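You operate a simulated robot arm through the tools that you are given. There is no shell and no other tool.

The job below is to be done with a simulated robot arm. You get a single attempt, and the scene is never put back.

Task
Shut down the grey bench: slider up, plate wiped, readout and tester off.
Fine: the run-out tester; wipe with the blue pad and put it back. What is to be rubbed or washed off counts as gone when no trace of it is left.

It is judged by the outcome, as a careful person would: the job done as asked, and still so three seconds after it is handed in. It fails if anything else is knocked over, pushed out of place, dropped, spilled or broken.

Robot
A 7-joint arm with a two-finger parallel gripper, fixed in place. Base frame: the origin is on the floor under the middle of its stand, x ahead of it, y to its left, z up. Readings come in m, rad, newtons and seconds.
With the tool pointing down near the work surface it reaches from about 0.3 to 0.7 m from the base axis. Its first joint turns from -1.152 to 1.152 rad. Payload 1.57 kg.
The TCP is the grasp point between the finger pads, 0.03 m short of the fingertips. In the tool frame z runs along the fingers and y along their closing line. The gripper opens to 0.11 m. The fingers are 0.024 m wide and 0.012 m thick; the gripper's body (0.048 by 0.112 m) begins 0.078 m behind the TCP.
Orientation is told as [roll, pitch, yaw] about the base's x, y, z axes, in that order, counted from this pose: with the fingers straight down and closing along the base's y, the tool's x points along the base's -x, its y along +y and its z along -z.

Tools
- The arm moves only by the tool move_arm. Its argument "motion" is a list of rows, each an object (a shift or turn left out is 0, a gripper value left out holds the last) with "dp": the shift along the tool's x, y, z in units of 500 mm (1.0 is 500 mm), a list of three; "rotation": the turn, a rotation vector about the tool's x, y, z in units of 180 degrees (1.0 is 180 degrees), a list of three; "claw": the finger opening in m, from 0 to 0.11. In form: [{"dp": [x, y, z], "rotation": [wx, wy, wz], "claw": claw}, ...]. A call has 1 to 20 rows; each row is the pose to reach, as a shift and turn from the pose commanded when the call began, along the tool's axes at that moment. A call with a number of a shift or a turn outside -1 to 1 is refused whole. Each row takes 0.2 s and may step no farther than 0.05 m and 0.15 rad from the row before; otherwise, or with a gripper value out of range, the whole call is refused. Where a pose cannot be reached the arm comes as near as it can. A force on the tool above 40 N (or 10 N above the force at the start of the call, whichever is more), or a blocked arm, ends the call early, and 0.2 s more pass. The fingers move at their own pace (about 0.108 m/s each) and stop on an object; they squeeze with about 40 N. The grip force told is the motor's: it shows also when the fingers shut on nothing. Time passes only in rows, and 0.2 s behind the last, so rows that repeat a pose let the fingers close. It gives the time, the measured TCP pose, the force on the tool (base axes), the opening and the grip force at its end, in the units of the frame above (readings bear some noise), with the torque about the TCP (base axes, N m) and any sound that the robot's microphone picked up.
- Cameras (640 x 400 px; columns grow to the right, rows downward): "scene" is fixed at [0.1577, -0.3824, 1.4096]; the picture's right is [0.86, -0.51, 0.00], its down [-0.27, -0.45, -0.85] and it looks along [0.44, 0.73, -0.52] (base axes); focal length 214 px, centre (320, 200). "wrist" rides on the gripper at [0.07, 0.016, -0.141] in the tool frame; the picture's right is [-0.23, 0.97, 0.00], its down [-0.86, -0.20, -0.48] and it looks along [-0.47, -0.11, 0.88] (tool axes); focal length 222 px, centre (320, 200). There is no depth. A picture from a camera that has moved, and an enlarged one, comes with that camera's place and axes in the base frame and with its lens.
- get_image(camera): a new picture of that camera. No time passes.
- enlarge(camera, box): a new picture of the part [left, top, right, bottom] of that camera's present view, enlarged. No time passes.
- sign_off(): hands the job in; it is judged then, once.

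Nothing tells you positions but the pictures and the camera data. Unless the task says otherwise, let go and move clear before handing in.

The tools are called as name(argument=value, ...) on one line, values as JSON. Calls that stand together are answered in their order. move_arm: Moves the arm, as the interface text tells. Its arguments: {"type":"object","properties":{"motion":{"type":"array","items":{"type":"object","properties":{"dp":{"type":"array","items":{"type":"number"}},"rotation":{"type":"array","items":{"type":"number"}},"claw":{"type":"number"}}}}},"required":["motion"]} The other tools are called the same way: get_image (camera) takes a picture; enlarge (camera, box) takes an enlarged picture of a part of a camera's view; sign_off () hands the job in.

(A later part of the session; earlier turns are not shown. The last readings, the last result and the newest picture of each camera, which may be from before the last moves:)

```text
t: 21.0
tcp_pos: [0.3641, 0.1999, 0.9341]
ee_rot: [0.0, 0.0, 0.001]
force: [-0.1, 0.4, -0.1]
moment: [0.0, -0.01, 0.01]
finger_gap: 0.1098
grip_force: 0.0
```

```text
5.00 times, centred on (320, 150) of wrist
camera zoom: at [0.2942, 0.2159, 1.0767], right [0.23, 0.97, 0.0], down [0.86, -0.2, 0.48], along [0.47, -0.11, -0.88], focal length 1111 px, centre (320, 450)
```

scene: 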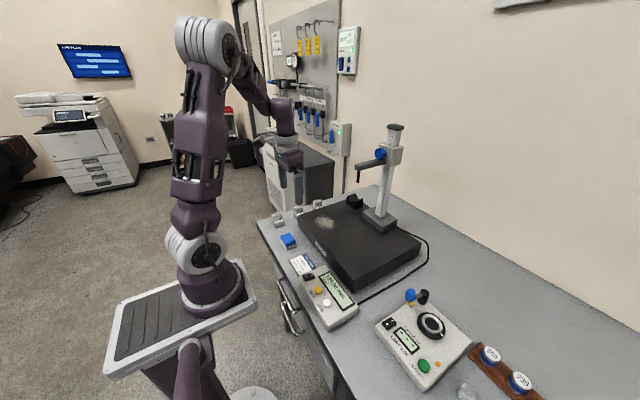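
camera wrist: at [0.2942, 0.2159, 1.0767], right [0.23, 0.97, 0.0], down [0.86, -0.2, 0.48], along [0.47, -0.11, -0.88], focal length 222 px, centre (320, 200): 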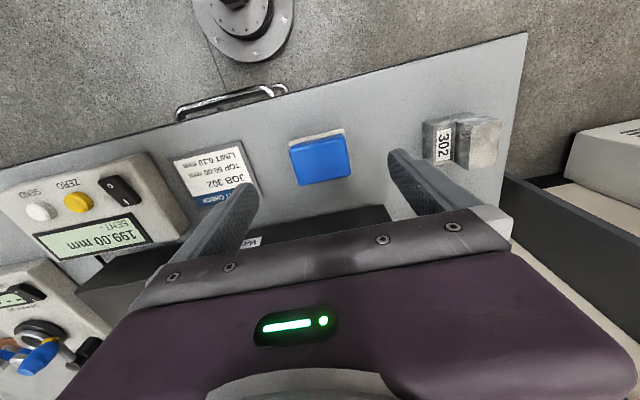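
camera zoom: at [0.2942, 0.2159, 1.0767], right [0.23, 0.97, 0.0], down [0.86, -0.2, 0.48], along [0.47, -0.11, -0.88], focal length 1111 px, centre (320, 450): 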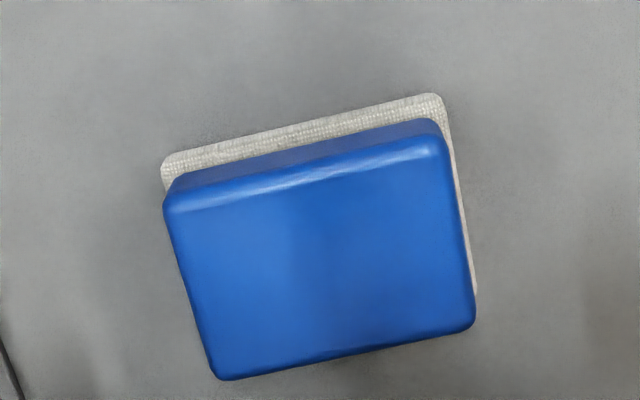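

Pad centre refined to (0.365, 0.200) and it's axis aligned. Lowering onto it, then closing.

move_arm(motion=[{"dp": [-0.0014, 0, 0.04]}, {"dp": [-0.0014, 0, 0.08]}, {"dp": [-0.0014, 0, 0.092]}, {"dp": [-0.0014, 0, 0.092], "claw": 0.07}, {"dp": [-0.0014, 0, 0.092], "claw": 0.06}])

get_image(camera="wrist")

enlarge(camera="scene", box=[250, 190, 346, 260])

```text
t: 22.2
tcp_pos: [0.3642, 0.2, 0.8901]
ee_rot: [0.002, 0.0, -0.001]
force: [0.2, -1.3, 0.5]
moment: [-0.03, -0.02, -0.01]
finger_gap: 0.06
grip_force: 0.1
```

```text
taken
camera wrist: at [0.2948, 0.2164, 1.031], right [0.23, 0.97, 0.0], down [0.86, -0.2, 0.48], along [0.47, -0.11, -0.88], focal length 222 px, centre (320, 200)
```

wrist: 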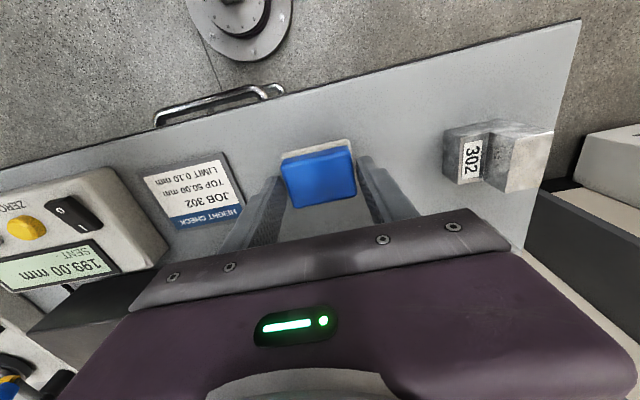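

```text
5.71 times, centred on (298, 225) of scene
camera zoom: at [0.1577, -0.3824, 1.4096], right [0.86, -0.51, 0.0], down [-0.27, -0.45, -0.85], along [0.44, 0.73, -0.52], focal length 1226 px, centre (446, 57)
```

zoom: 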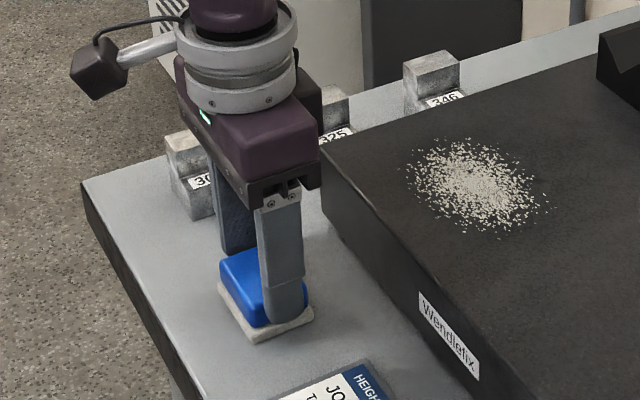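

move_arm(motion=[{"claw": 0.05}, {"claw": 0.045}, {"claw": 0.045}, {"claw": 0.045}])

get_image(camera="wrist")

```text
t: 23.2
tcp_pos: [0.3645, 0.2, 0.8899]
ee_rot: [0.001, 0.0, 0.0]
force: [-0.5, -0.1, 0.2]
moment: [-0.02, 0.0, 0.01]
finger_gap: 0.0548
grip_force: 40.4
```

```text
taken
camera wrist: at [0.2948, 0.2164, 1.0311], right [0.23, 0.97, 0.0], down [0.86, -0.2, 0.48], along [0.47, -0.11, -0.88], focal length 222 px, centre (320, 200)
```

wrist: 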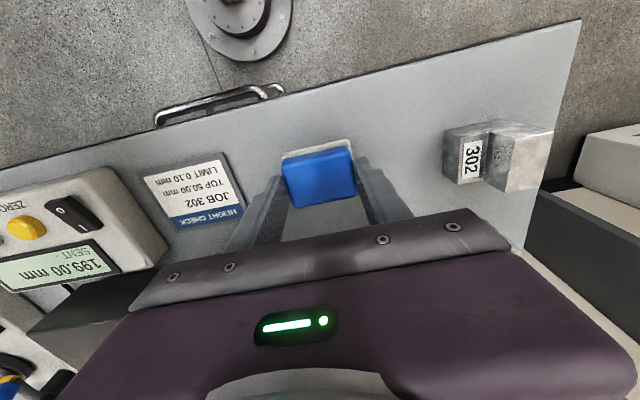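

Pad gripped firmly (40 N, gap 55 mm). I'll lift it and carry it over the plate, staying clear of the raised probe arm at (0.55, 0.06, z 1.12–1.17).

move_arm(motion=[{"dp": [0, 0, -0.06]}, {"dp": [0, 0, -0.14]}, {"dp": [0, 0, -0.22]}, {"dp": [-0.06, 0, -0.22]}, {"dp": [-0.12, 0, -0.22]}])

get_image(camera="wrist")

enlarge(camera="scene", box=[250, 170, 362, 250])

```text
t: 24.4
tcp_pos: [0.4241, 0.2005, 1.0]
ee_rot: [0.001, 0.0, 0.0]
force: [0.9, 0.8, -1.1]
moment: [0.01, 0.0, 0.0]
finger_gap: 0.0548
grip_force: 39.5
```

```text
taken
camera wrist: at [0.3544, 0.2161, 1.1418], right [0.23, 0.97, 0.0], down [0.86, -0.2, 0.48], along [0.47, -0.11, -0.88], focal length 222 px, centre (320, 200)
```

wrist: 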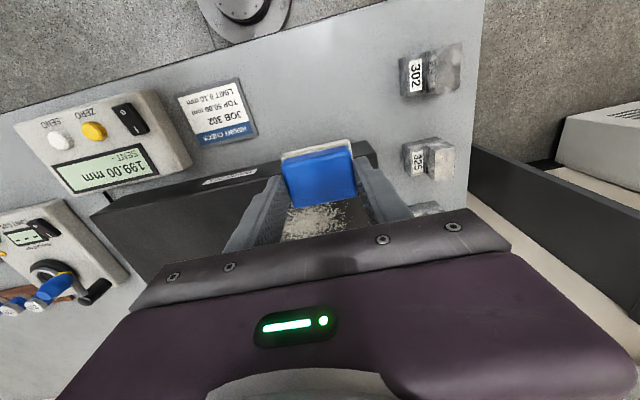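

```text
5.00 times, centred on (306, 210) of scene
camera zoom: at [0.1577, -0.3824, 1.4096], right [0.86, -0.51, 0.0], down [-0.27, -0.45, -0.85], along [0.44, 0.73, -0.52], focal length 1072 px, centre (390, 150)
```

zoom: 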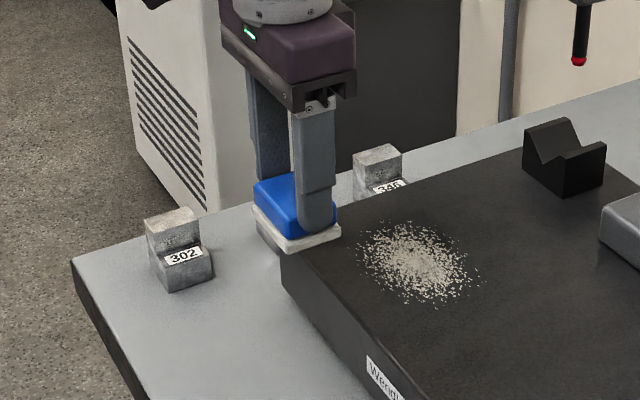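

move_arm(motion=[{"dp": [-0.046, 0.02, 0]}, {"dp": [-0.092, 0.04, 0.02]}, {"dp": [-0.092, 0.04, 0.06]}, {"dp": [-0.092, 0.04, 0.074]}, {"dp": [-0.092, 0.04, 0.078]}])

```text
t: 25.6
tcp_pos: [0.4702, 0.22, 0.9601]
ee_rot: [-0.001, 0.0, 0.0]
force: [0.7, -0.1, -1.9]
moment: [0.02, 0.01, -0.02]
finger_gap: 0.0545
grip_force: 39.7
```

move_arm(motion=[{"dp": [0, 0, 0.004]}, {"dp": [0, 0, 0.006]}])

enlarge(camera="scene", box=[280, 180, 376, 240])

```text
t: 26.2
tcp_pos: [0.4702, 0.2197, 0.9592]
ee_rot: [0.002, -0.004, 0.001]
force: [-3.2, -2.8, 29.4]
moment: [-0.11, 0.22, -0.03]
finger_gap: 0.0548
grip_force: 39.8
```

```text
6.67 times, centred on (328, 210) of scene
camera zoom: at [0.1572, -0.3827, 1.4096], right [0.86, -0.51, 0.0], down [-0.27, -0.45, -0.85], along [0.44, 0.73, -0.52], focal length 1430 px, centre (267, 133)
```

zoom: 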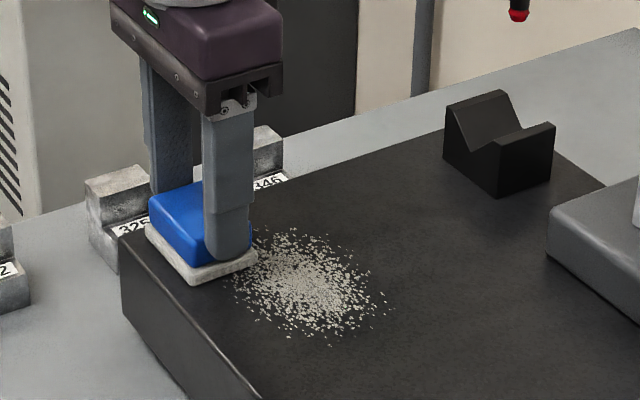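

Contact found at TCP z ≈ 0.959. I'll ease the pressure to around 10 N and make the first stroke.

move_arm(motion=[{"dp": [0, 0, -0.0036]}, {"dp": [0, -0.04, -0.0036]}, {"dp": [0, -0.08, -0.0036]}, {"dp": [0, -0.12, -0.0036]}, {"dp": [0, -0.16, -0.0036]}, {"dp": [0, -0.2, -0.0036]}])

enlarge(camera="scene", box=[280, 180, 376, 240])

```text
t: 27.6
tcp_pos: [0.4706, 0.1201, 0.9598]
ee_rot: [0.0, 0.0, 0.0]
force: [0.1, -0.6, -0.5]
moment: [0.01, 0.02, 0.0]
finger_gap: 0.055
grip_force: 40.0
```

```text
6.67 times, centred on (328, 210) of scene
camera zoom: at [0.1577, -0.3824, 1.4096], right [0.86, -0.51, 0.0], down [-0.27, -0.45, -0.85], along [0.44, 0.73, -0.52], focal length 1430 px, centre (267, 133)
```

zoom: 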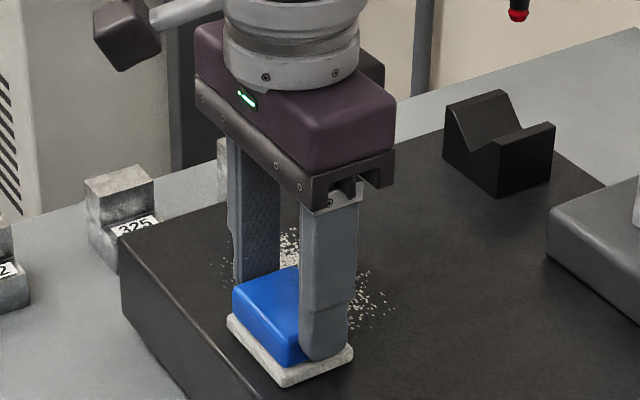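

move_arm(motion=[{"dp": [0, 0, 0.0026]}, {"dp": [0, 0, 0.0026]}])

```text
t: 28.2
tcp_pos: [0.4707, 0.1196, 0.9586]
ee_rot: [0.0, 0.0, 0.001]
force: [-3.4, -3.5, 16.6]
moment: [-0.05, -0.01, 0.01]
finger_gap: 0.0549
grip_force: 40.4
```

move_arm(motion=[{"dp": [0, 0.04, 0]}, {"dp": [0, 0.08, 0]}, {"dp": [0, 0.12, 0]}, {"dp": [0, 0.16, 0]}, {"dp": [0, 0.2, 0]}])

enlarge(camera="scene", box=[280, 180, 376, 240])

```text
t: 29.4
tcp_pos: [0.4702, 0.2198, 0.9583]
ee_rot: [0.0, 0.001, 0.0]
force: [0.5, -5.1, 13.2]
moment: [-0.09, -0.14, -0.1]
finger_gap: 0.0546
grip_force: 40.4
```

```text
6.67 times, centred on (328, 210) of scene
camera zoom: at [0.1575, -0.3826, 1.4096], right [0.86, -0.51, 0.0], down [-0.27, -0.45, -0.85], along [0.44, 0.73, -0.52], focal length 1430 px, centre (267, 133)
```

zoom: 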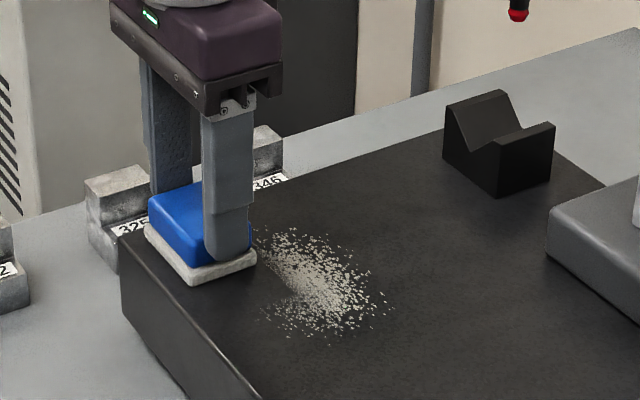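

Wiping works — the swept strip is clean. Next strokes further in at x ≈ 0.49.

move_arm(motion=[{"dp": [-0.04, 0, 0]}, {"dp": [-0.04, -0.04, 0]}, {"dp": [-0.04, -0.08, 0]}, {"dp": [-0.04, -0.12, 0]}, {"dp": [-0.04, -0.16, 0]}, {"dp": [-0.04, -0.205, 0]}, {"dp": [-0.05, -0.205, 0]}, {"dp": [-0.05, -0.16, 0]}, {"dp": [-0.05, -0.12, 0]}, {"dp": [-0.05, -0.08, 0]}, {"dp": [-0.05, -0.04, 0]}, {"dp": [-0.05, 0.0, 0]}])

enlarge(camera="scene", box=[280, 180, 376, 240])

```text
t: 32.0
tcp_pos: [0.4953, 0.2218, 0.9582]
ee_rot: [-0.001, -0.001, 0.0]
force: [0.9, -2.4, 9.5]
moment: [-0.27, -0.09, -0.03]
finger_gap: 0.0548
grip_force: 39.6
```

```text
6.67 times, centred on (328, 210) of scene
camera zoom: at [0.1576, -0.3826, 1.4096], right [0.86, -0.51, 0.0], down [-0.27, -0.45, -0.85], along [0.44, 0.73, -0.52], focal length 1430 px, centre (267, 133)
```

zoom: 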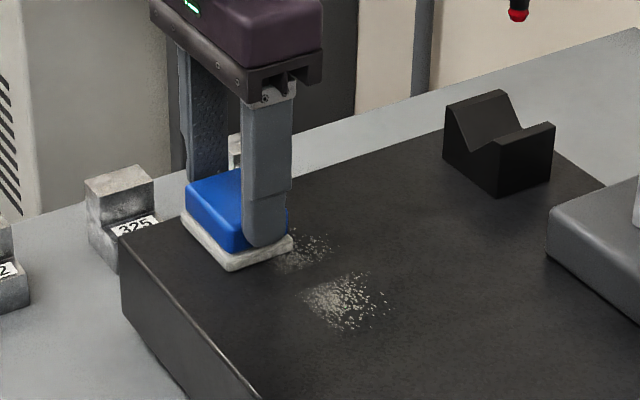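

move_arm(motion=[{"dp": [-0.02, 0, 0.0005]}, {"dp": [-0.04, 0, 0.0005]}, {"dp": [-0.04, -0.03, 0.0005]}, {"dp": [-0.04, -0.06, 0.0005]}, {"dp": [-0.04, -0.09, 0.0005]}, {"dp": [-0.04, -0.12, 0.0005]}, {"dp": [-0.04, -0.15, 0.0005]}, {"dp": [-0.04, -0.162, 0.0005]}, {"dp": [-0.05, -0.162, 0.0005]}, {"dp": [-0.05, -0.14, 0.0005]}, {"dp": [-0.05, -0.11, 0.0005]}, {"dp": [-0.05, -0.08, 0.0005]}, {"dp": [-0.05, -0.05, 0.0005]}, {"dp": [-0.05, -0.02, 0.0005]}, {"dp": [-0.05, 0.0, 0.0005]}])

enlarge(camera="scene", box=[280, 180, 376, 240])

```text
t: 35.2
tcp_pos: [0.5187, 0.2199, 0.957]
ee_rot: [0.0, 0.0, 0.002]
force: [-1.1, 0.1, -1.0]
moment: [-0.01, -0.02, 0.0]
finger_gap: 0.0545
grip_force: 39.7
```

```text
6.67 times, centred on (328, 210) of scene
camera zoom: at [0.1577, -0.3824, 1.4096], right [0.86, -0.51, 0.0], down [-0.27, -0.45, -0.85], along [0.44, 0.73, -0.52], focal length 1430 px, centre (267, 133)
```

zoom: 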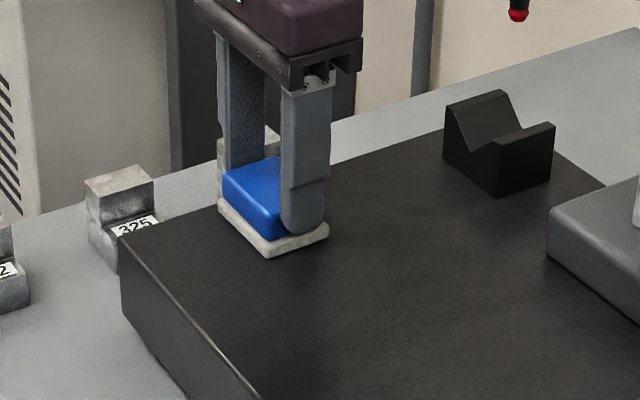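

From the scene camera the plate looks clean. I'll lift the pad and inspect closely for remaining traces.

move_arm(motion=[{"dp": [0, 0, -0.05]}, {"dp": [0.02, 0, -0.12]}, {"dp": [0.1, 0, -0.18]}, {"dp": [0.18, 0, -0.24]}])

enlarge(camera="scene", box=[296, 200, 360, 240])

get_image(camera="wrist")

enlarge(camera="wrist", box=[200, 150, 400, 260])

```text
t: 36.2
tcp_pos: [0.4291, 0.221, 1.0787]
ee_rot: [-0.001, -0.001, 0.0]
force: [-1.0, -0.5, -0.8]
moment: [0.01, 0.02, 0.02]
finger_gap: 0.0548
grip_force: 40.3
```

```text
10.00 times, centred on (328, 220) of scene
camera zoom: at [0.1577, -0.3824, 1.4096], right [0.86, -0.51, 0.0], down [-0.27, -0.45, -0.85], along [0.44, 0.73, -0.52], focal length 2145 px, centre (240, 0)
```

zoom: 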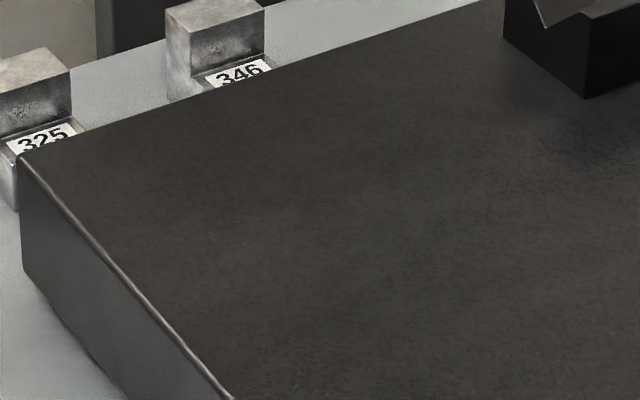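

```text
taken
camera wrist: at [0.3594, 0.2361, 1.22], right [0.23, 0.97, 0.0], down [0.86, -0.2, 0.48], along [0.47, -0.11, -0.88], focal length 222 px, centre (320, 200)
```

wrist: 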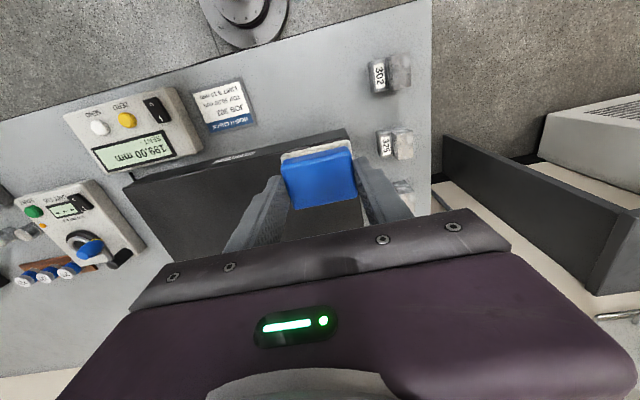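

```text
3.20 times, centred on (300, 205) of wrist
camera zoom: at [0.3594, 0.2361, 1.22], right [0.23, 0.97, 0.0], down [0.86, -0.2, 0.48], along [0.47, -0.11, -0.88], focal length 711 px, centre (384, 184)
```

zoom: 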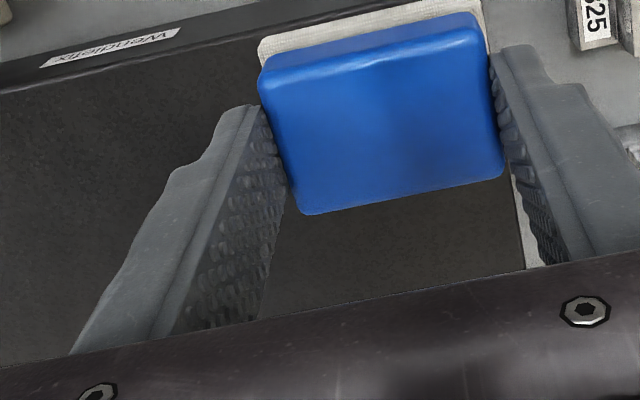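

enlarge(camera="scene", box=[310, 208, 342, 228])

enlarge(camera="scene", box=[325, 212, 357, 232])

```text
16.00 times, centred on (326, 218) of scene
camera zoom: at [0.1577, -0.3824, 1.4096], right [0.86, -0.51, 0.0], down [-0.27, -0.45, -0.85], along [0.44, 0.73, -0.52], focal length 3432 px, centre (224, -88)
```

zoom: 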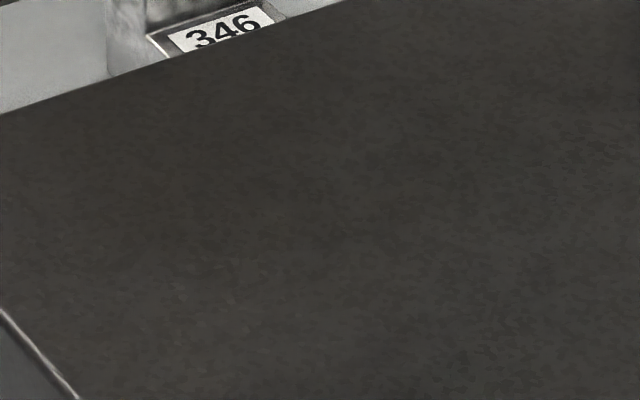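

```text
16.00 times, centred on (341, 222) of scene
camera zoom: at [0.1577, -0.3824, 1.4096], right [0.86, -0.51, 0.0], down [-0.27, -0.45, -0.85], along [0.44, 0.73, -0.52], focal length 3432 px, centre (-16, -152)
```

zoom: 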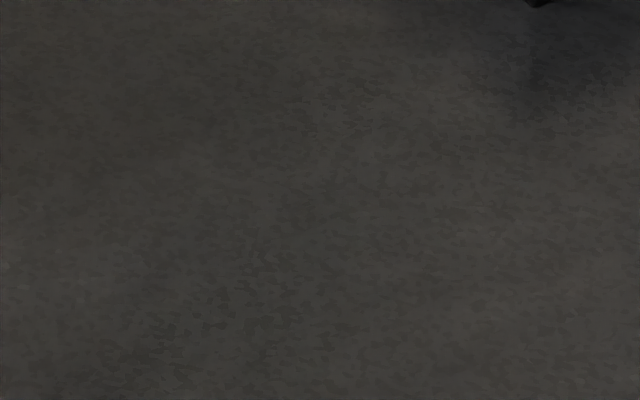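

The plate looks clean even at 16×. For certainty I'll run one more light pass over the whole area before returning the pad.

move_arm(motion=[{"dp": [-0.046, -0.006, 0.07]}, {"dp": [-0.092, -0.012, 0.15]}, {"dp": [-0.092, -0.012, 0.21]}, {"dp": [-0.092, -0.012, 0.236]}, {"dp": [-0.092, -0.012, 0.242]}, {"dp": [-0.092, -0.012, 0.245]}])

```text
t: 37.6
tcp_pos: [0.4754, 0.214, 0.9569]
ee_rot: [0.004, -0.003, 0.001]
force: [-3.5, -3.3, 28.3]
moment: [-0.11, 0.05, 0.01]
finger_gap: 0.0548
grip_force: 39.9
```

move_arm(motion=[{"dp": [0, 0, -0.0016]}, {"dp": [0, -0.05, -0.0016]}, {"dp": [0, -0.1, -0.0016]}, {"dp": [0, -0.15, -0.0016]}, {"dp": [0, -0.19, -0.0016]}, {"dp": [-0.04, -0.19, -0.0016]}, {"dp": [-0.04, -0.15, -0.0016]}, {"dp": [-0.04, -0.1, -0.0016]}, {"dp": [-0.04, -0.05, -0.0016]}, {"dp": [-0.04, 0, -0.0016]}])

```text
t: 39.8
tcp_pos: [0.4969, 0.2148, 0.9566]
ee_rot: [0.0, 0.0, 0.0]
force: [-0.1, -3.8, 8.6]
moment: [-0.19, -0.18, -0.06]
finger_gap: 0.0548
grip_force: 39.9
```

move_arm(motion=[{"dp": [-0.036, 0, 0.001]}, {"dp": [-0.036, -0.05, 0.001]}, {"dp": [-0.036, -0.1, 0.001]}, {"dp": [-0.036, -0.15, 0.001]}, {"dp": [-0.076, -0.15, 0.002]}, {"dp": [-0.076, -0.1, 0.002]}, {"dp": [-0.076, -0.05, 0.002]}, {"dp": [-0.076, 0, 0.002]}])

enlarge(camera="scene", box=[280, 180, 376, 240])

```text
t: 41.6
tcp_pos: [0.5356, 0.2127, 0.9558]
ee_rot: [0.0, -0.002, 0.0]
force: [0.8, -8.6, 24.3]
moment: [-0.29, -0.15, -0.05]
finger_gap: 0.0546
grip_force: 39.8
```

```text
6.67 times, centred on (328, 210) of scene
camera zoom: at [0.1573, -0.3828, 1.4095], right [0.86, -0.51, 0.0], down [-0.27, -0.45, -0.85], along [0.44, 0.73, -0.52], focal length 1430 px, centre (267, 133)
```

zoom: 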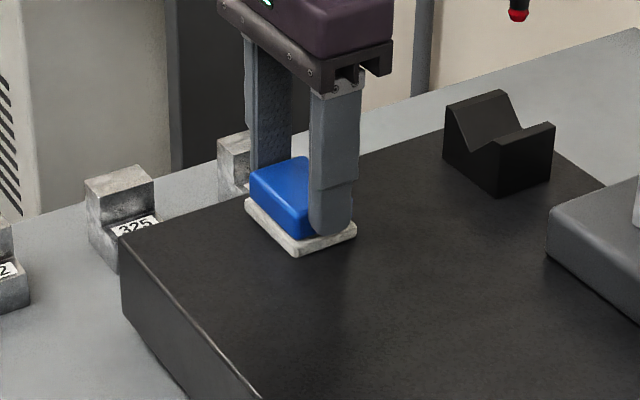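

move_arm(motion=[{"dp": [0, 0, -0.06]}, {"dp": [0, 0, -0.12]}, {"dp": [0.085, -0.006, -0.12]}, {"dp": [0.17, -0.012, -0.12]}, {"dp": [0.255, -0.018, -0.12]}, {"dp": [0.342, -0.0254, -0.12]}, {"dp": [0.342, -0.0254, -0.04]}, {"dp": [0.342, -0.0254, 0.03]}, {"dp": [0.342, -0.0254, 0.08]}])

get_image(camera="wrist")

enlarge(camera="scene", box=[250, 190, 346, 260])

```text
t: 43.6
tcp_pos: [0.3635, 0.2021, 0.9155]
ee_rot: [0.001, -0.001, 0.001]
force: [0.0, -0.4, -0.5]
moment: [0.0, 0.0, 0.02]
finger_gap: 0.0547
grip_force: 39.9
```

```text
taken
camera wrist: at [0.2938, 0.2171, 1.0568], right [0.23, 0.97, 0.0], down [0.86, -0.2, 0.48], along [0.47, -0.11, -0.88], focal length 222 px, centre (320, 200)
```

wrist: 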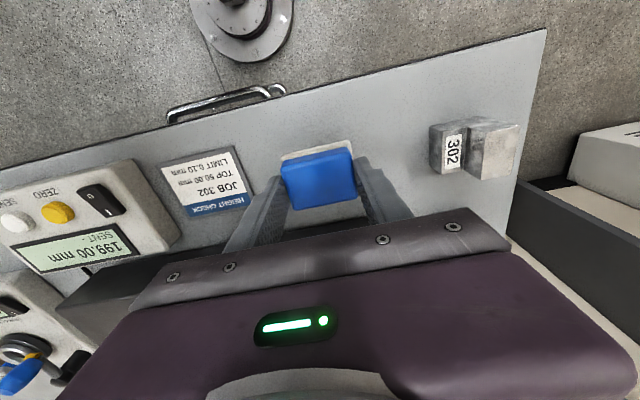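

```text
5.71 times, centred on (298, 225) of scene
camera zoom: at [0.1577, -0.3824, 1.4096], right [0.86, -0.51, 0.0], down [-0.27, -0.45, -0.85], along [0.44, 0.73, -0.52], focal length 1226 px, centre (446, 57)
```

zoom: 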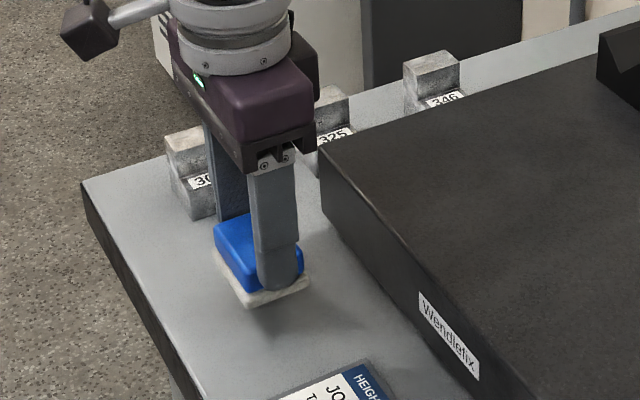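

move_arm(motion=[{"dp": [-0.002, -0.0015, 0.025]}, {"dp": [-0.002, -0.0015, 0.045]}, {"dp": [-0.002, -0.0015, 0.05]}])

```text
t: 44.4
tcp_pos: [0.3646, 0.2005, 0.8906]
ee_rot: [0.0, 0.001, 0.0]
force: [-0.1, 0.2, -0.4]
moment: [0.01, -0.03, 0.02]
finger_gap: 0.0548
grip_force: 39.9
```

move_arm(motion=[{"dp": [0, 0, 0.002]}, {"dp": [0, 0, 0.004]}])

```text
t: 45.0
tcp_pos: [0.3646, 0.2003, 0.888]
ee_rot: [0.001, -0.001, 0.003]
force: [0.4, 0.5, -0.5]
moment: [-0.02, 0.02, 0.0]
finger_gap: 0.055
grip_force: 39.7
```

move_arm(motion=[{"dp": [0, 0, 0.002]}, {"dp": [0, 0, 0.003]}])

```text
t: 45.6
tcp_pos: [0.365, 0.2007, 0.8868]
ee_rot: [0.0, 0.0, 0.001]
force: [0.4, 0.3, 0.2]
moment: [0.03, -0.04, -0.02]
finger_gap: 0.0548
grip_force: 40.2
```

move_arm(motion=[{"dp": [0, 0, 0.002]}, {"dp": [0, 0, 0.003]}])

enlarge(camera="scene", box=[266, 220, 314, 250])

```text
t: 46.2
tcp_pos: [0.3645, 0.2002, 0.8858]
ee_rot: [-0.001, -0.001, 0.002]
force: [-2.1, -5.0, 27.0]
moment: [-0.21, -0.02, -0.01]
finger_gap: 0.0546
grip_force: 40.4
```

```text
13.33 times, centred on (290, 235) of scene
camera zoom: at [0.1573, -0.3827, 1.4096], right [0.86, -0.51, 0.0], down [-0.27, -0.45, -0.85], along [0.44, 0.73, -0.52], focal length 2860 px, centre (720, -267)
```

zoom: 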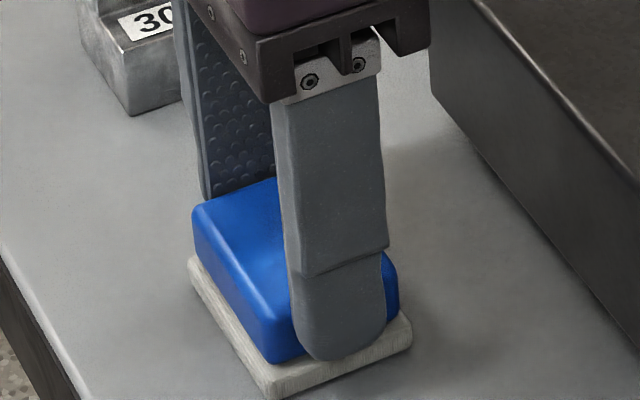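

The pad is back on the bench in its original spot. Ease off, open the fingers, and rise.

move_arm(motion=[{"dp": [0, 0, -0.0022]}, {"dp": [0, 0, -0.0022], "claw": 0.062}, {"dp": [0, 0, -0.0022], "claw": 0.075}, {"dp": [0, 0, -0.0022], "claw": 0.085}, {"dp": [0, 0, -0.04]}, {"dp": [0, 0, -0.1]}])

get_image(camera="wrist")

enlarge(camera="wrist", box=[256, 110, 384, 190])

```text
t: 47.6
tcp_pos: [0.3644, 0.2, 0.9352]
ee_rot: [0.0, 0.0, 0.001]
force: [-0.5, -0.7, 0.6]
moment: [0.0, 0.01, -0.01]
finger_gap: 0.0849
grip_force: 0.1
```

```text
taken
camera wrist: at [0.2945, 0.2164, 1.0775], right [0.23, 0.97, 0.0], down [0.86, -0.2, 0.48], along [0.47, -0.11, -0.88], focal length 222 px, centre (320, 200)
```

wrist: 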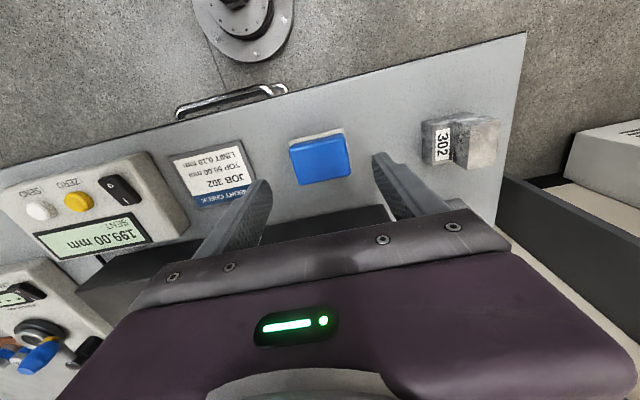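

```text
5.00 times, centred on (320, 150) of wrist
camera zoom: at [0.2945, 0.2164, 1.0775], right [0.23, 0.97, 0.0], down [0.86, -0.2, 0.48], along [0.47, -0.11, -0.88], focal length 1111 px, centre (320, 450)
```

zoom: 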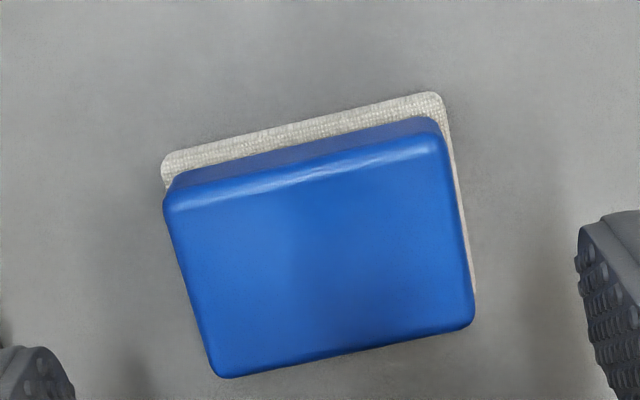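

The pad is back exactly where it was. Next is the readout's rocker: its O half (robot side) is at about (0.336, 0.001, 0.886). I'll close the fingers and hover above it.

move_arm(motion=[{"dp": [0, 0, -0.09], "claw": 0.04}, {"dp": [0.01, -0.08, -0.1], "claw": 0.0}, {"dp": [0.02, -0.16, -0.1]}, {"dp": [0.04, -0.24, -0.1]}, {"dp": [0.05, -0.32, -0.1]}, {"dp": [0.0588, -0.396, -0.08]}, {"dp": [0.0588, -0.396, -0.07]}])

get_image(camera="wrist")

enlarge(camera="scene", box=[276, 230, 372, 310])

```text
t: 49.2
tcp_pos: [0.3345, 0.0019, 0.9704]
ee_rot: [-0.001, 0.001, 0.003]
force: [0.8, -0.3, 0.2]
moment: [0.02, -0.01, 0.0]
finger_gap: 0.0
grip_force: 21.1
```

```text
taken
camera wrist: at [0.2657, 0.0183, 1.1117], right [0.23, 0.97, 0.0], down [0.86, -0.2, 0.48], along [0.47, -0.11, -0.88], focal length 222 px, centre (320, 200)
```

wrist: 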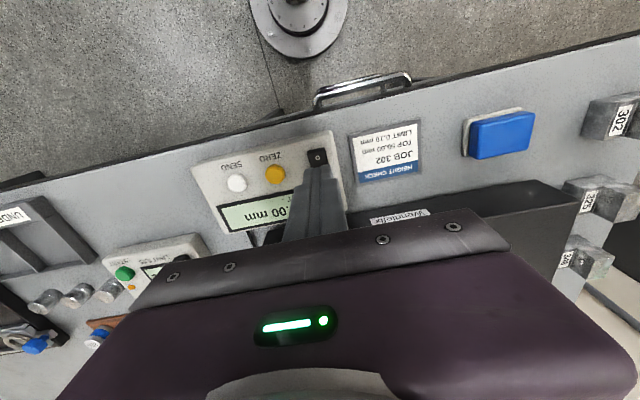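

```text
5.00 times, centred on (324, 270) of scene
camera zoom: at [0.1577, -0.3824, 1.4096], right [0.86, -0.51, 0.0], down [-0.27, -0.45, -0.85], along [0.44, 0.73, -0.52], focal length 1072 px, centre (300, -150)
```

zoom: 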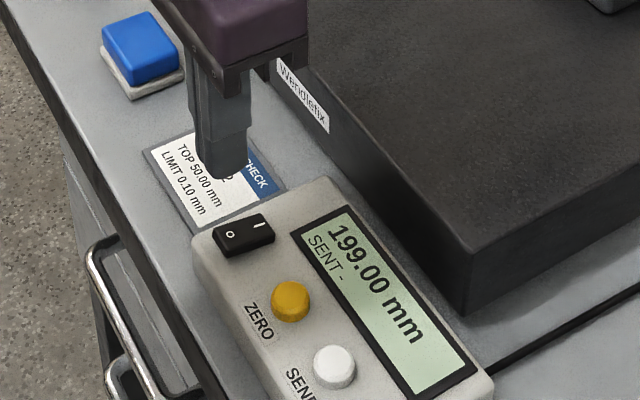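

enlarge(camera="wrist", box=[288, 130, 352, 170])

enlarge(camera="scene", box=[310, 265, 342, 285])

enlarge(camera="scene", box=[294, 262, 326, 282])

```text
10.00 times, centred on (320, 150) of wrist
camera zoom: at [0.2657, 0.0183, 1.1117], right [0.23, 0.97, 0.0], down [0.86, -0.2, 0.48], along [0.47, -0.11, -0.88], focal length 2221 px, centre (320, 700)
```

zoom: 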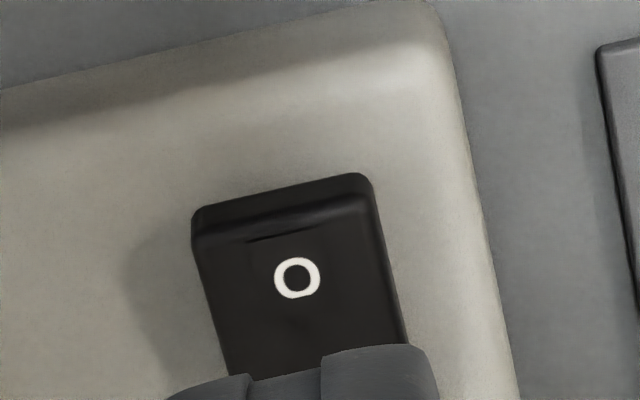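

```text
16.00 times, centred on (326, 275) of scene
camera zoom: at [0.1577, -0.3824, 1.4096], right [0.86, -0.51, 0.0], down [-0.27, -0.45, -0.85], along [0.44, 0.73, -0.52], focal length 3432 px, centre (224, -1000)
```

zoom: 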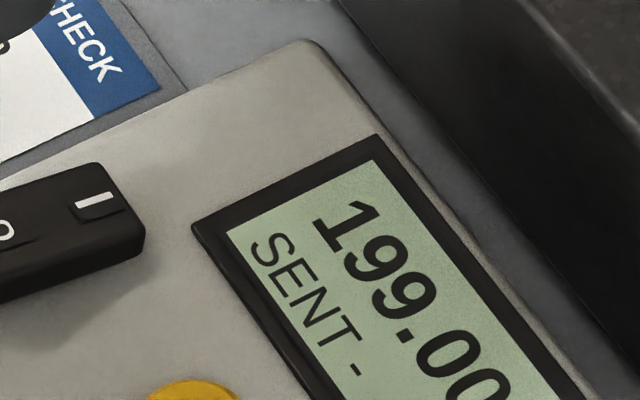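

```text
16.00 times, centred on (310, 272) of scene
camera zoom: at [0.1577, -0.3824, 1.4096], right [0.86, -0.51, 0.0], down [-0.27, -0.45, -0.85], along [0.44, 0.73, -0.52], focal length 3432 px, centre (480, -952)
```

zoom: 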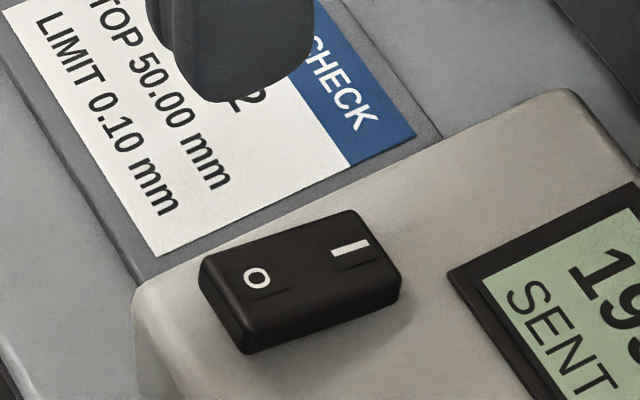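

The O end is at about (0.335, -0.001). I'll line up and press down gently on it.

move_arm(motion=[{"dp": [0, -0.006, 0.03]}, {"dp": [0, -0.006, 0.07]}, {"dp": [0, -0.006, 0.096]}, {"dp": [0, -0.006, 0.1]}])

enlarge(camera="scene", box=[290, 255, 338, 285])

```text
t: 50.2
tcp_pos: [0.3358, -0.0004, 0.9197]
ee_rot: [0.0, -0.001, -0.001]
force: [0.0, 0.2, -0.1]
moment: [0.01, -0.04, 0.04]
finger_gap: 0.0002
grip_force: 21.4
```

```text
13.33 times, centred on (314, 270) of scene
camera zoom: at [0.1577, -0.3824, 1.4096], right [0.86, -0.51, 0.0], down [-0.27, -0.45, -0.85], along [0.44, 0.73, -0.52], focal length 2860 px, centre (400, -733)
```

zoom: 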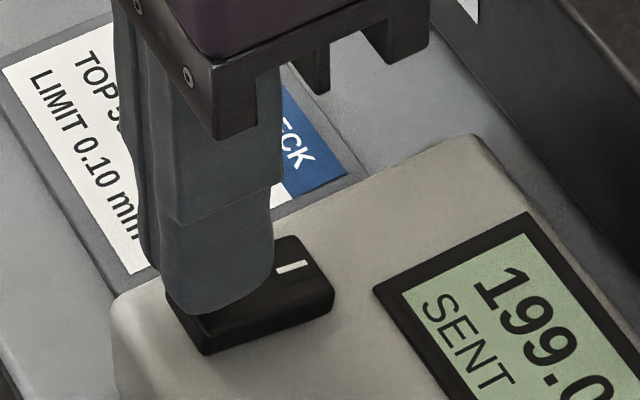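

move_arm(motion=[{"dp": [0.008, 0, 0]}, {"dp": [0.008, 0, 0.004]}, {"dp": [0.008, 0, 0.008]}])

enlarge(camera="scene", box=[290, 255, 354, 305])

```text
t: 51.0
tcp_pos: [0.3315, -0.0014, 0.916]
ee_rot: [0.001, -0.001, 0.001]
force: [-0.2, -0.4, 0.3]
moment: [0.0, 0.0, 0.0]
finger_gap: 0.0
grip_force: 21.0
```

```text
8.00 times, centred on (322, 280) of scene
camera zoom: at [0.1577, -0.3824, 1.4096], right [0.86, -0.51, 0.0], down [-0.27, -0.45, -0.85], along [0.44, 0.73, -0.52], focal length 1716 px, centre (304, -440)
```

zoom: 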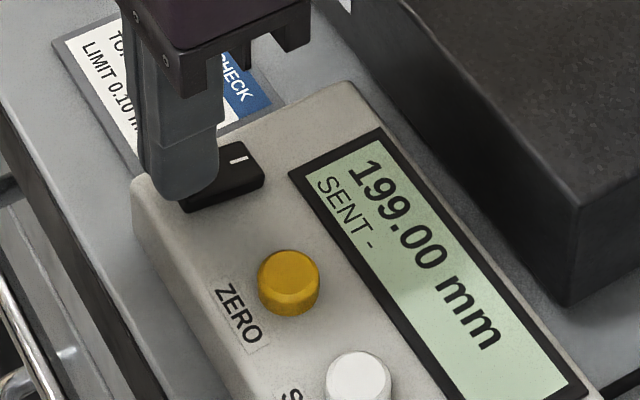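

move_arm(motion=[{"dp": [0, 0, 0.003]}, {"dp": [0, 0, 0.006]}])

enlarge(camera="scene", box=[290, 255, 354, 305])

```text
t: 51.6
tcp_pos: [0.3301, -0.0001, 0.9137]
ee_rot: [0.001, -0.003, 0.0]
force: [-0.9, 0.0, 0.9]
moment: [0.01, 0.04, -0.03]
finger_gap: 0.0
grip_force: 21.2
```

```text
8.00 times, centred on (322, 280) of scene
camera zoom: at [0.1577, -0.3824, 1.4096], right [0.86, -0.51, 0.0], down [-0.27, -0.45, -0.85], along [0.44, 0.73, -0.52], focal length 1716 px, centre (304, -440)
```

zoom: 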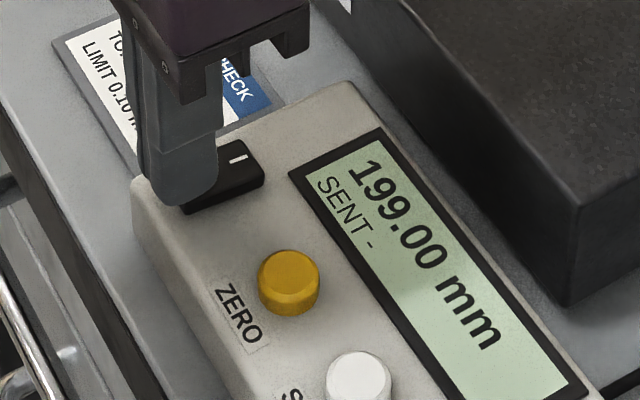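

move_arm(motion=[{"dp": [0, 0, 0.003]}, {"dp": [0, 0, 0.005]}])

enlarge(camera="scene", box=[290, 255, 354, 305])

```text
t: 52.2
tcp_pos: [0.3307, -0.001, 0.9107]
ee_rot: [0.002, 0.0, -0.002]
force: [-2.1, 0.0, 5.7]
moment: [-0.02, 0.03, 0.01]
finger_gap: 0.0001
grip_force: 22.1
```

```text
8.00 times, centred on (322, 280) of scene
camera zoom: at [0.1576, -0.3824, 1.4096], right [0.86, -0.51, 0.0], down [-0.27, -0.45, -0.85], along [0.44, 0.73, -0.52], focal length 1716 px, centre (304, -440)
```

zoom: 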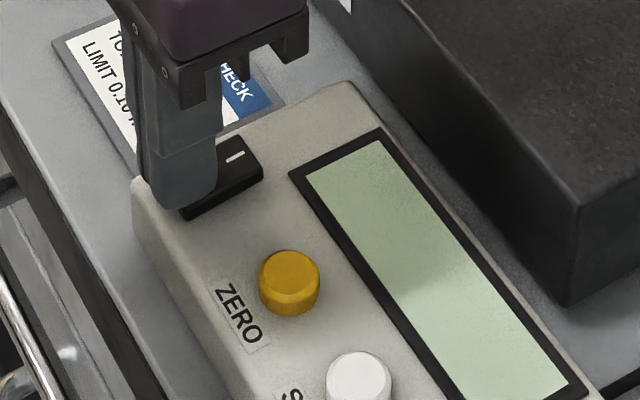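

The readout display went blank — it's off. I'll rise and move across to hover over the tester's rocker (O half at about (0.442, -0.220, 0.883)).

move_arm(motion=[{"dp": [0, 0, -0.06]}, {"dp": [0, 0, -0.14]}, {"dp": [0, 0, -0.2]}, {"dp": [-0.043, -0.088, -0.2]}, {"dp": [-0.086, -0.175, -0.2]}, {"dp": [-0.128, -0.263, -0.2]}, {"dp": [-0.171, -0.35, -0.2]}, {"dp": [-0.2, -0.438, -0.18]}, {"dp": [-0.2, -0.438, -0.13]}])

get_image(camera="wrist")

get_image(camera="scene")

enlarge(camera="scene", box=[284, 255, 364, 325])

enlarge(camera="wrist", box=[270, 120, 366, 180])

```text
t: 54.2
tcp_pos: [0.4306, -0.2203, 0.9757]
ee_rot: [0.002, 0.001, 0.002]
force: [-0.4, 0.0, 0.1]
moment: [0.03, -0.02, -0.01]
finger_gap: 0.0
grip_force: 21.5
```

```text
taken
camera wrist: at [0.3611, -0.2035, 1.1168], right [0.23, 0.97, 0.0], down [0.86, -0.2, 0.48], along [0.47, -0.11, -0.88], focal length 222 px, centre (320, 200)
```

wrist: 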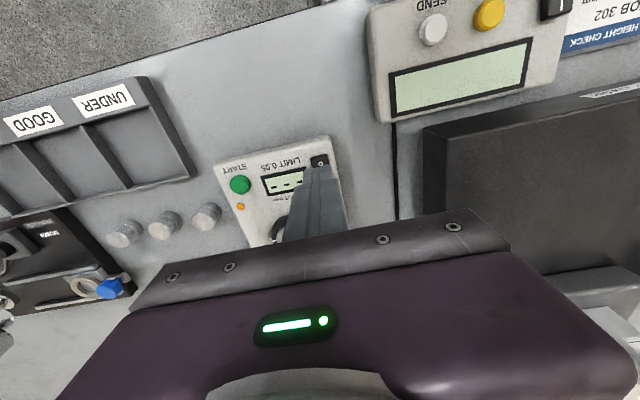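

```text
taken
```

scene: 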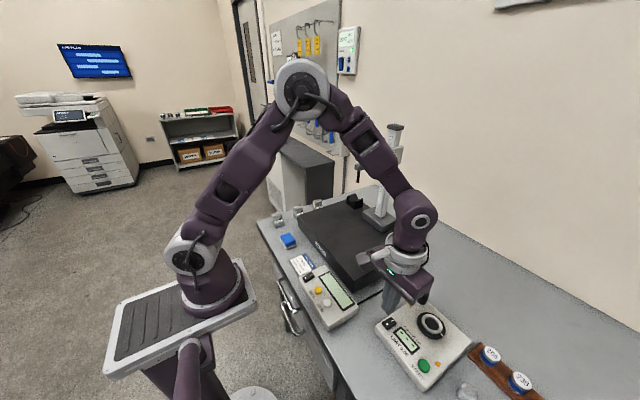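

```text
5.71 times, centred on (324, 290) of scene
camera zoom: at [0.1577, -0.3825, 1.4096], right [0.86, -0.51, 0.0], down [-0.27, -0.45, -0.85], along [0.44, 0.73, -0.52], focal length 1226 px, centre (297, -314)
```

zoom: 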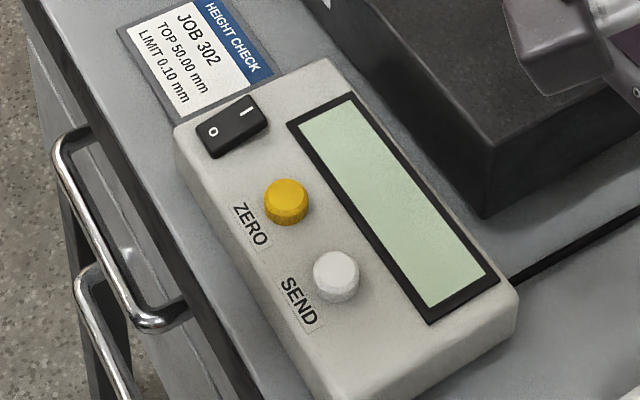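

```text
6.67 times, centred on (318, 150) of wrist
camera zoom: at [0.3611, -0.2035, 1.1168], right [0.23, 0.97, 0.0], down [0.86, -0.2, 0.48], along [0.47, -0.11, -0.88], focal length 1481 px, centre (333, 533)
```

zoom: 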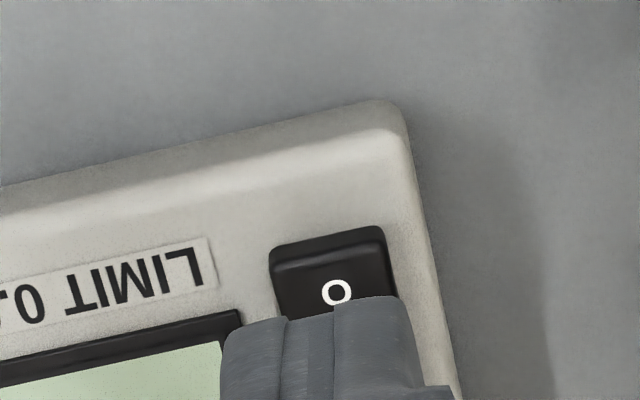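

Readout stays off. The tester's O end is at about (0.441, -0.221); lowering towards it.

move_arm(motion=[{"dp": [-0.0108, -0.002, 0.04]}, {"dp": [-0.0108, -0.002, 0.08]}, {"dp": [-0.0108, -0.002, 0.112]}, {"dp": [-0.0108, -0.002, 0.116]}])

enlarge(camera="scene", box=[366, 290, 446, 350])

```text
t: 55.2
tcp_pos: [0.4373, -0.2195, 0.9185]
ee_rot: [0.0, 0.001, 0.001]
force: [-0.4, -0.1, -0.7]
moment: [0.01, -0.02, -0.02]
finger_gap: 0.0001
grip_force: 21.4
```

```text
6.67 times, centred on (406, 320) of scene
camera zoom: at [0.1577, -0.3824, 1.4096], right [0.86, -0.51, 0.0], down [-0.27, -0.45, -0.85], along [0.44, 0.73, -0.52], focal length 1430 px, centre (-253, -600)
```

zoom: 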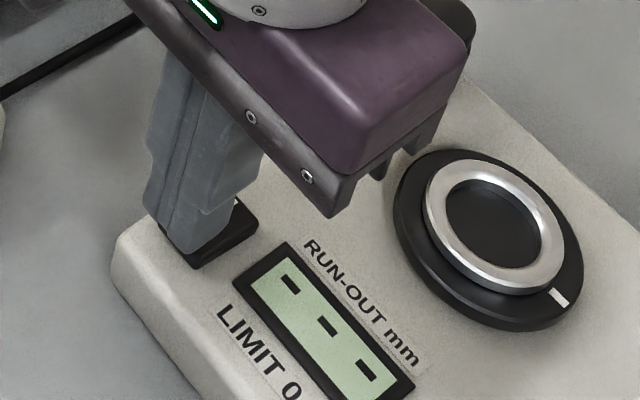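

move_arm(motion=[{"dp": [0, 0, 0.004]}, {"dp": [0, 0, 0.008]}, {"dp": [0, 0, 0.011]}])

enlarge(camera="scene", box=[366, 290, 446, 350])

```text
t: 56.0
tcp_pos: [0.4368, -0.2205, 0.9117]
ee_rot: [-0.001, -0.001, 0.002]
force: [-1.1, 0.3, 1.1]
moment: [-0.01, 0.0, 0.02]
finger_gap: 0.0
grip_force: 21.1
```

```text
6.67 times, centred on (406, 320) of scene
camera zoom: at [0.1577, -0.3824, 1.4096], right [0.86, -0.51, 0.0], down [-0.27, -0.45, -0.85], along [0.44, 0.73, -0.52], focal length 1430 px, centre (-253, -600)
```

zoom: 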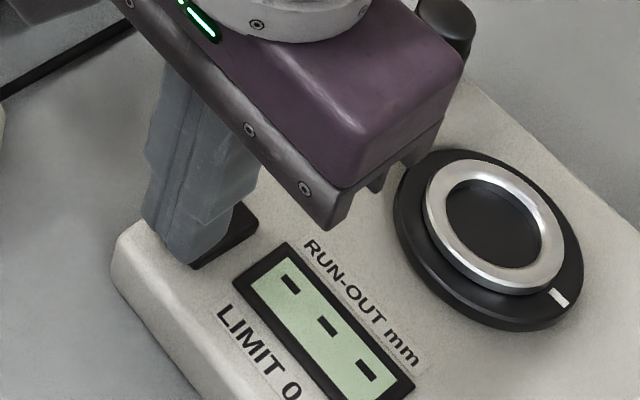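

move_arm(motion=[{"dp": [0, 0, 0.003]}, {"dp": [0, 0, 0.005]}])

enlarge(camera="scene", box=[366, 290, 446, 350])

```text
t: 56.6
tcp_pos: [0.4365, -0.2196, 0.9097]
ee_rot: [0.0, 0.002, 0.0]
force: [-0.2, 0.2, -0.1]
moment: [-0.03, 0.02, 0.02]
finger_gap: 0.0001
grip_force: 21.0
```

```text
6.67 times, centred on (406, 320) of scene
camera zoom: at [0.1577, -0.3824, 1.4096], right [0.86, -0.51, 0.0], down [-0.27, -0.45, -0.85], along [0.44, 0.73, -0.52], focal length 1430 px, centre (-253, -600)
```

zoom: 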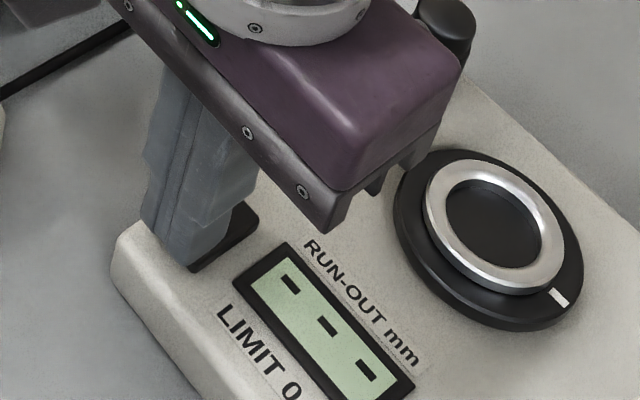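

move_arm(motion=[{"dp": [0, 0, 0.002]}, {"dp": [0, 0, 0.004]}])

enlarge(camera="scene", box=[366, 290, 446, 350])

```text
t: 57.2
tcp_pos: [0.436, -0.2211, 0.9098]
ee_rot: [0.0, 0.0, -0.001]
force: [-10.9, 2.5, 30.4]
moment: [0.06, -0.05, 0.26]
finger_gap: 0.0001
grip_force: 21.1
```

```text
6.67 times, centred on (406, 320) of scene
camera zoom: at [0.157, -0.3821, 1.4098], right [0.86, -0.51, 0.0], down [-0.27, -0.45, -0.85], along [0.44, 0.73, -0.52], focal length 1430 px, centre (-253, -600)
```

zoom: 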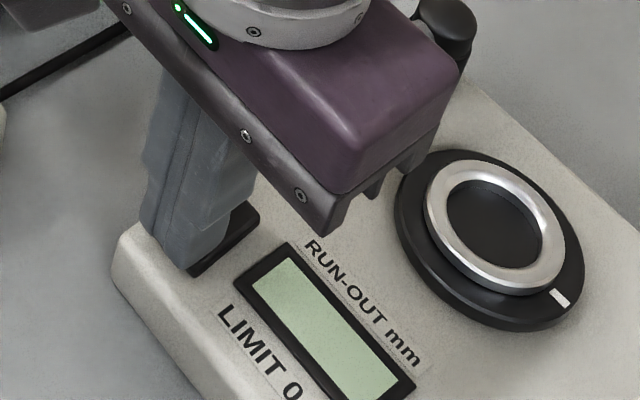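

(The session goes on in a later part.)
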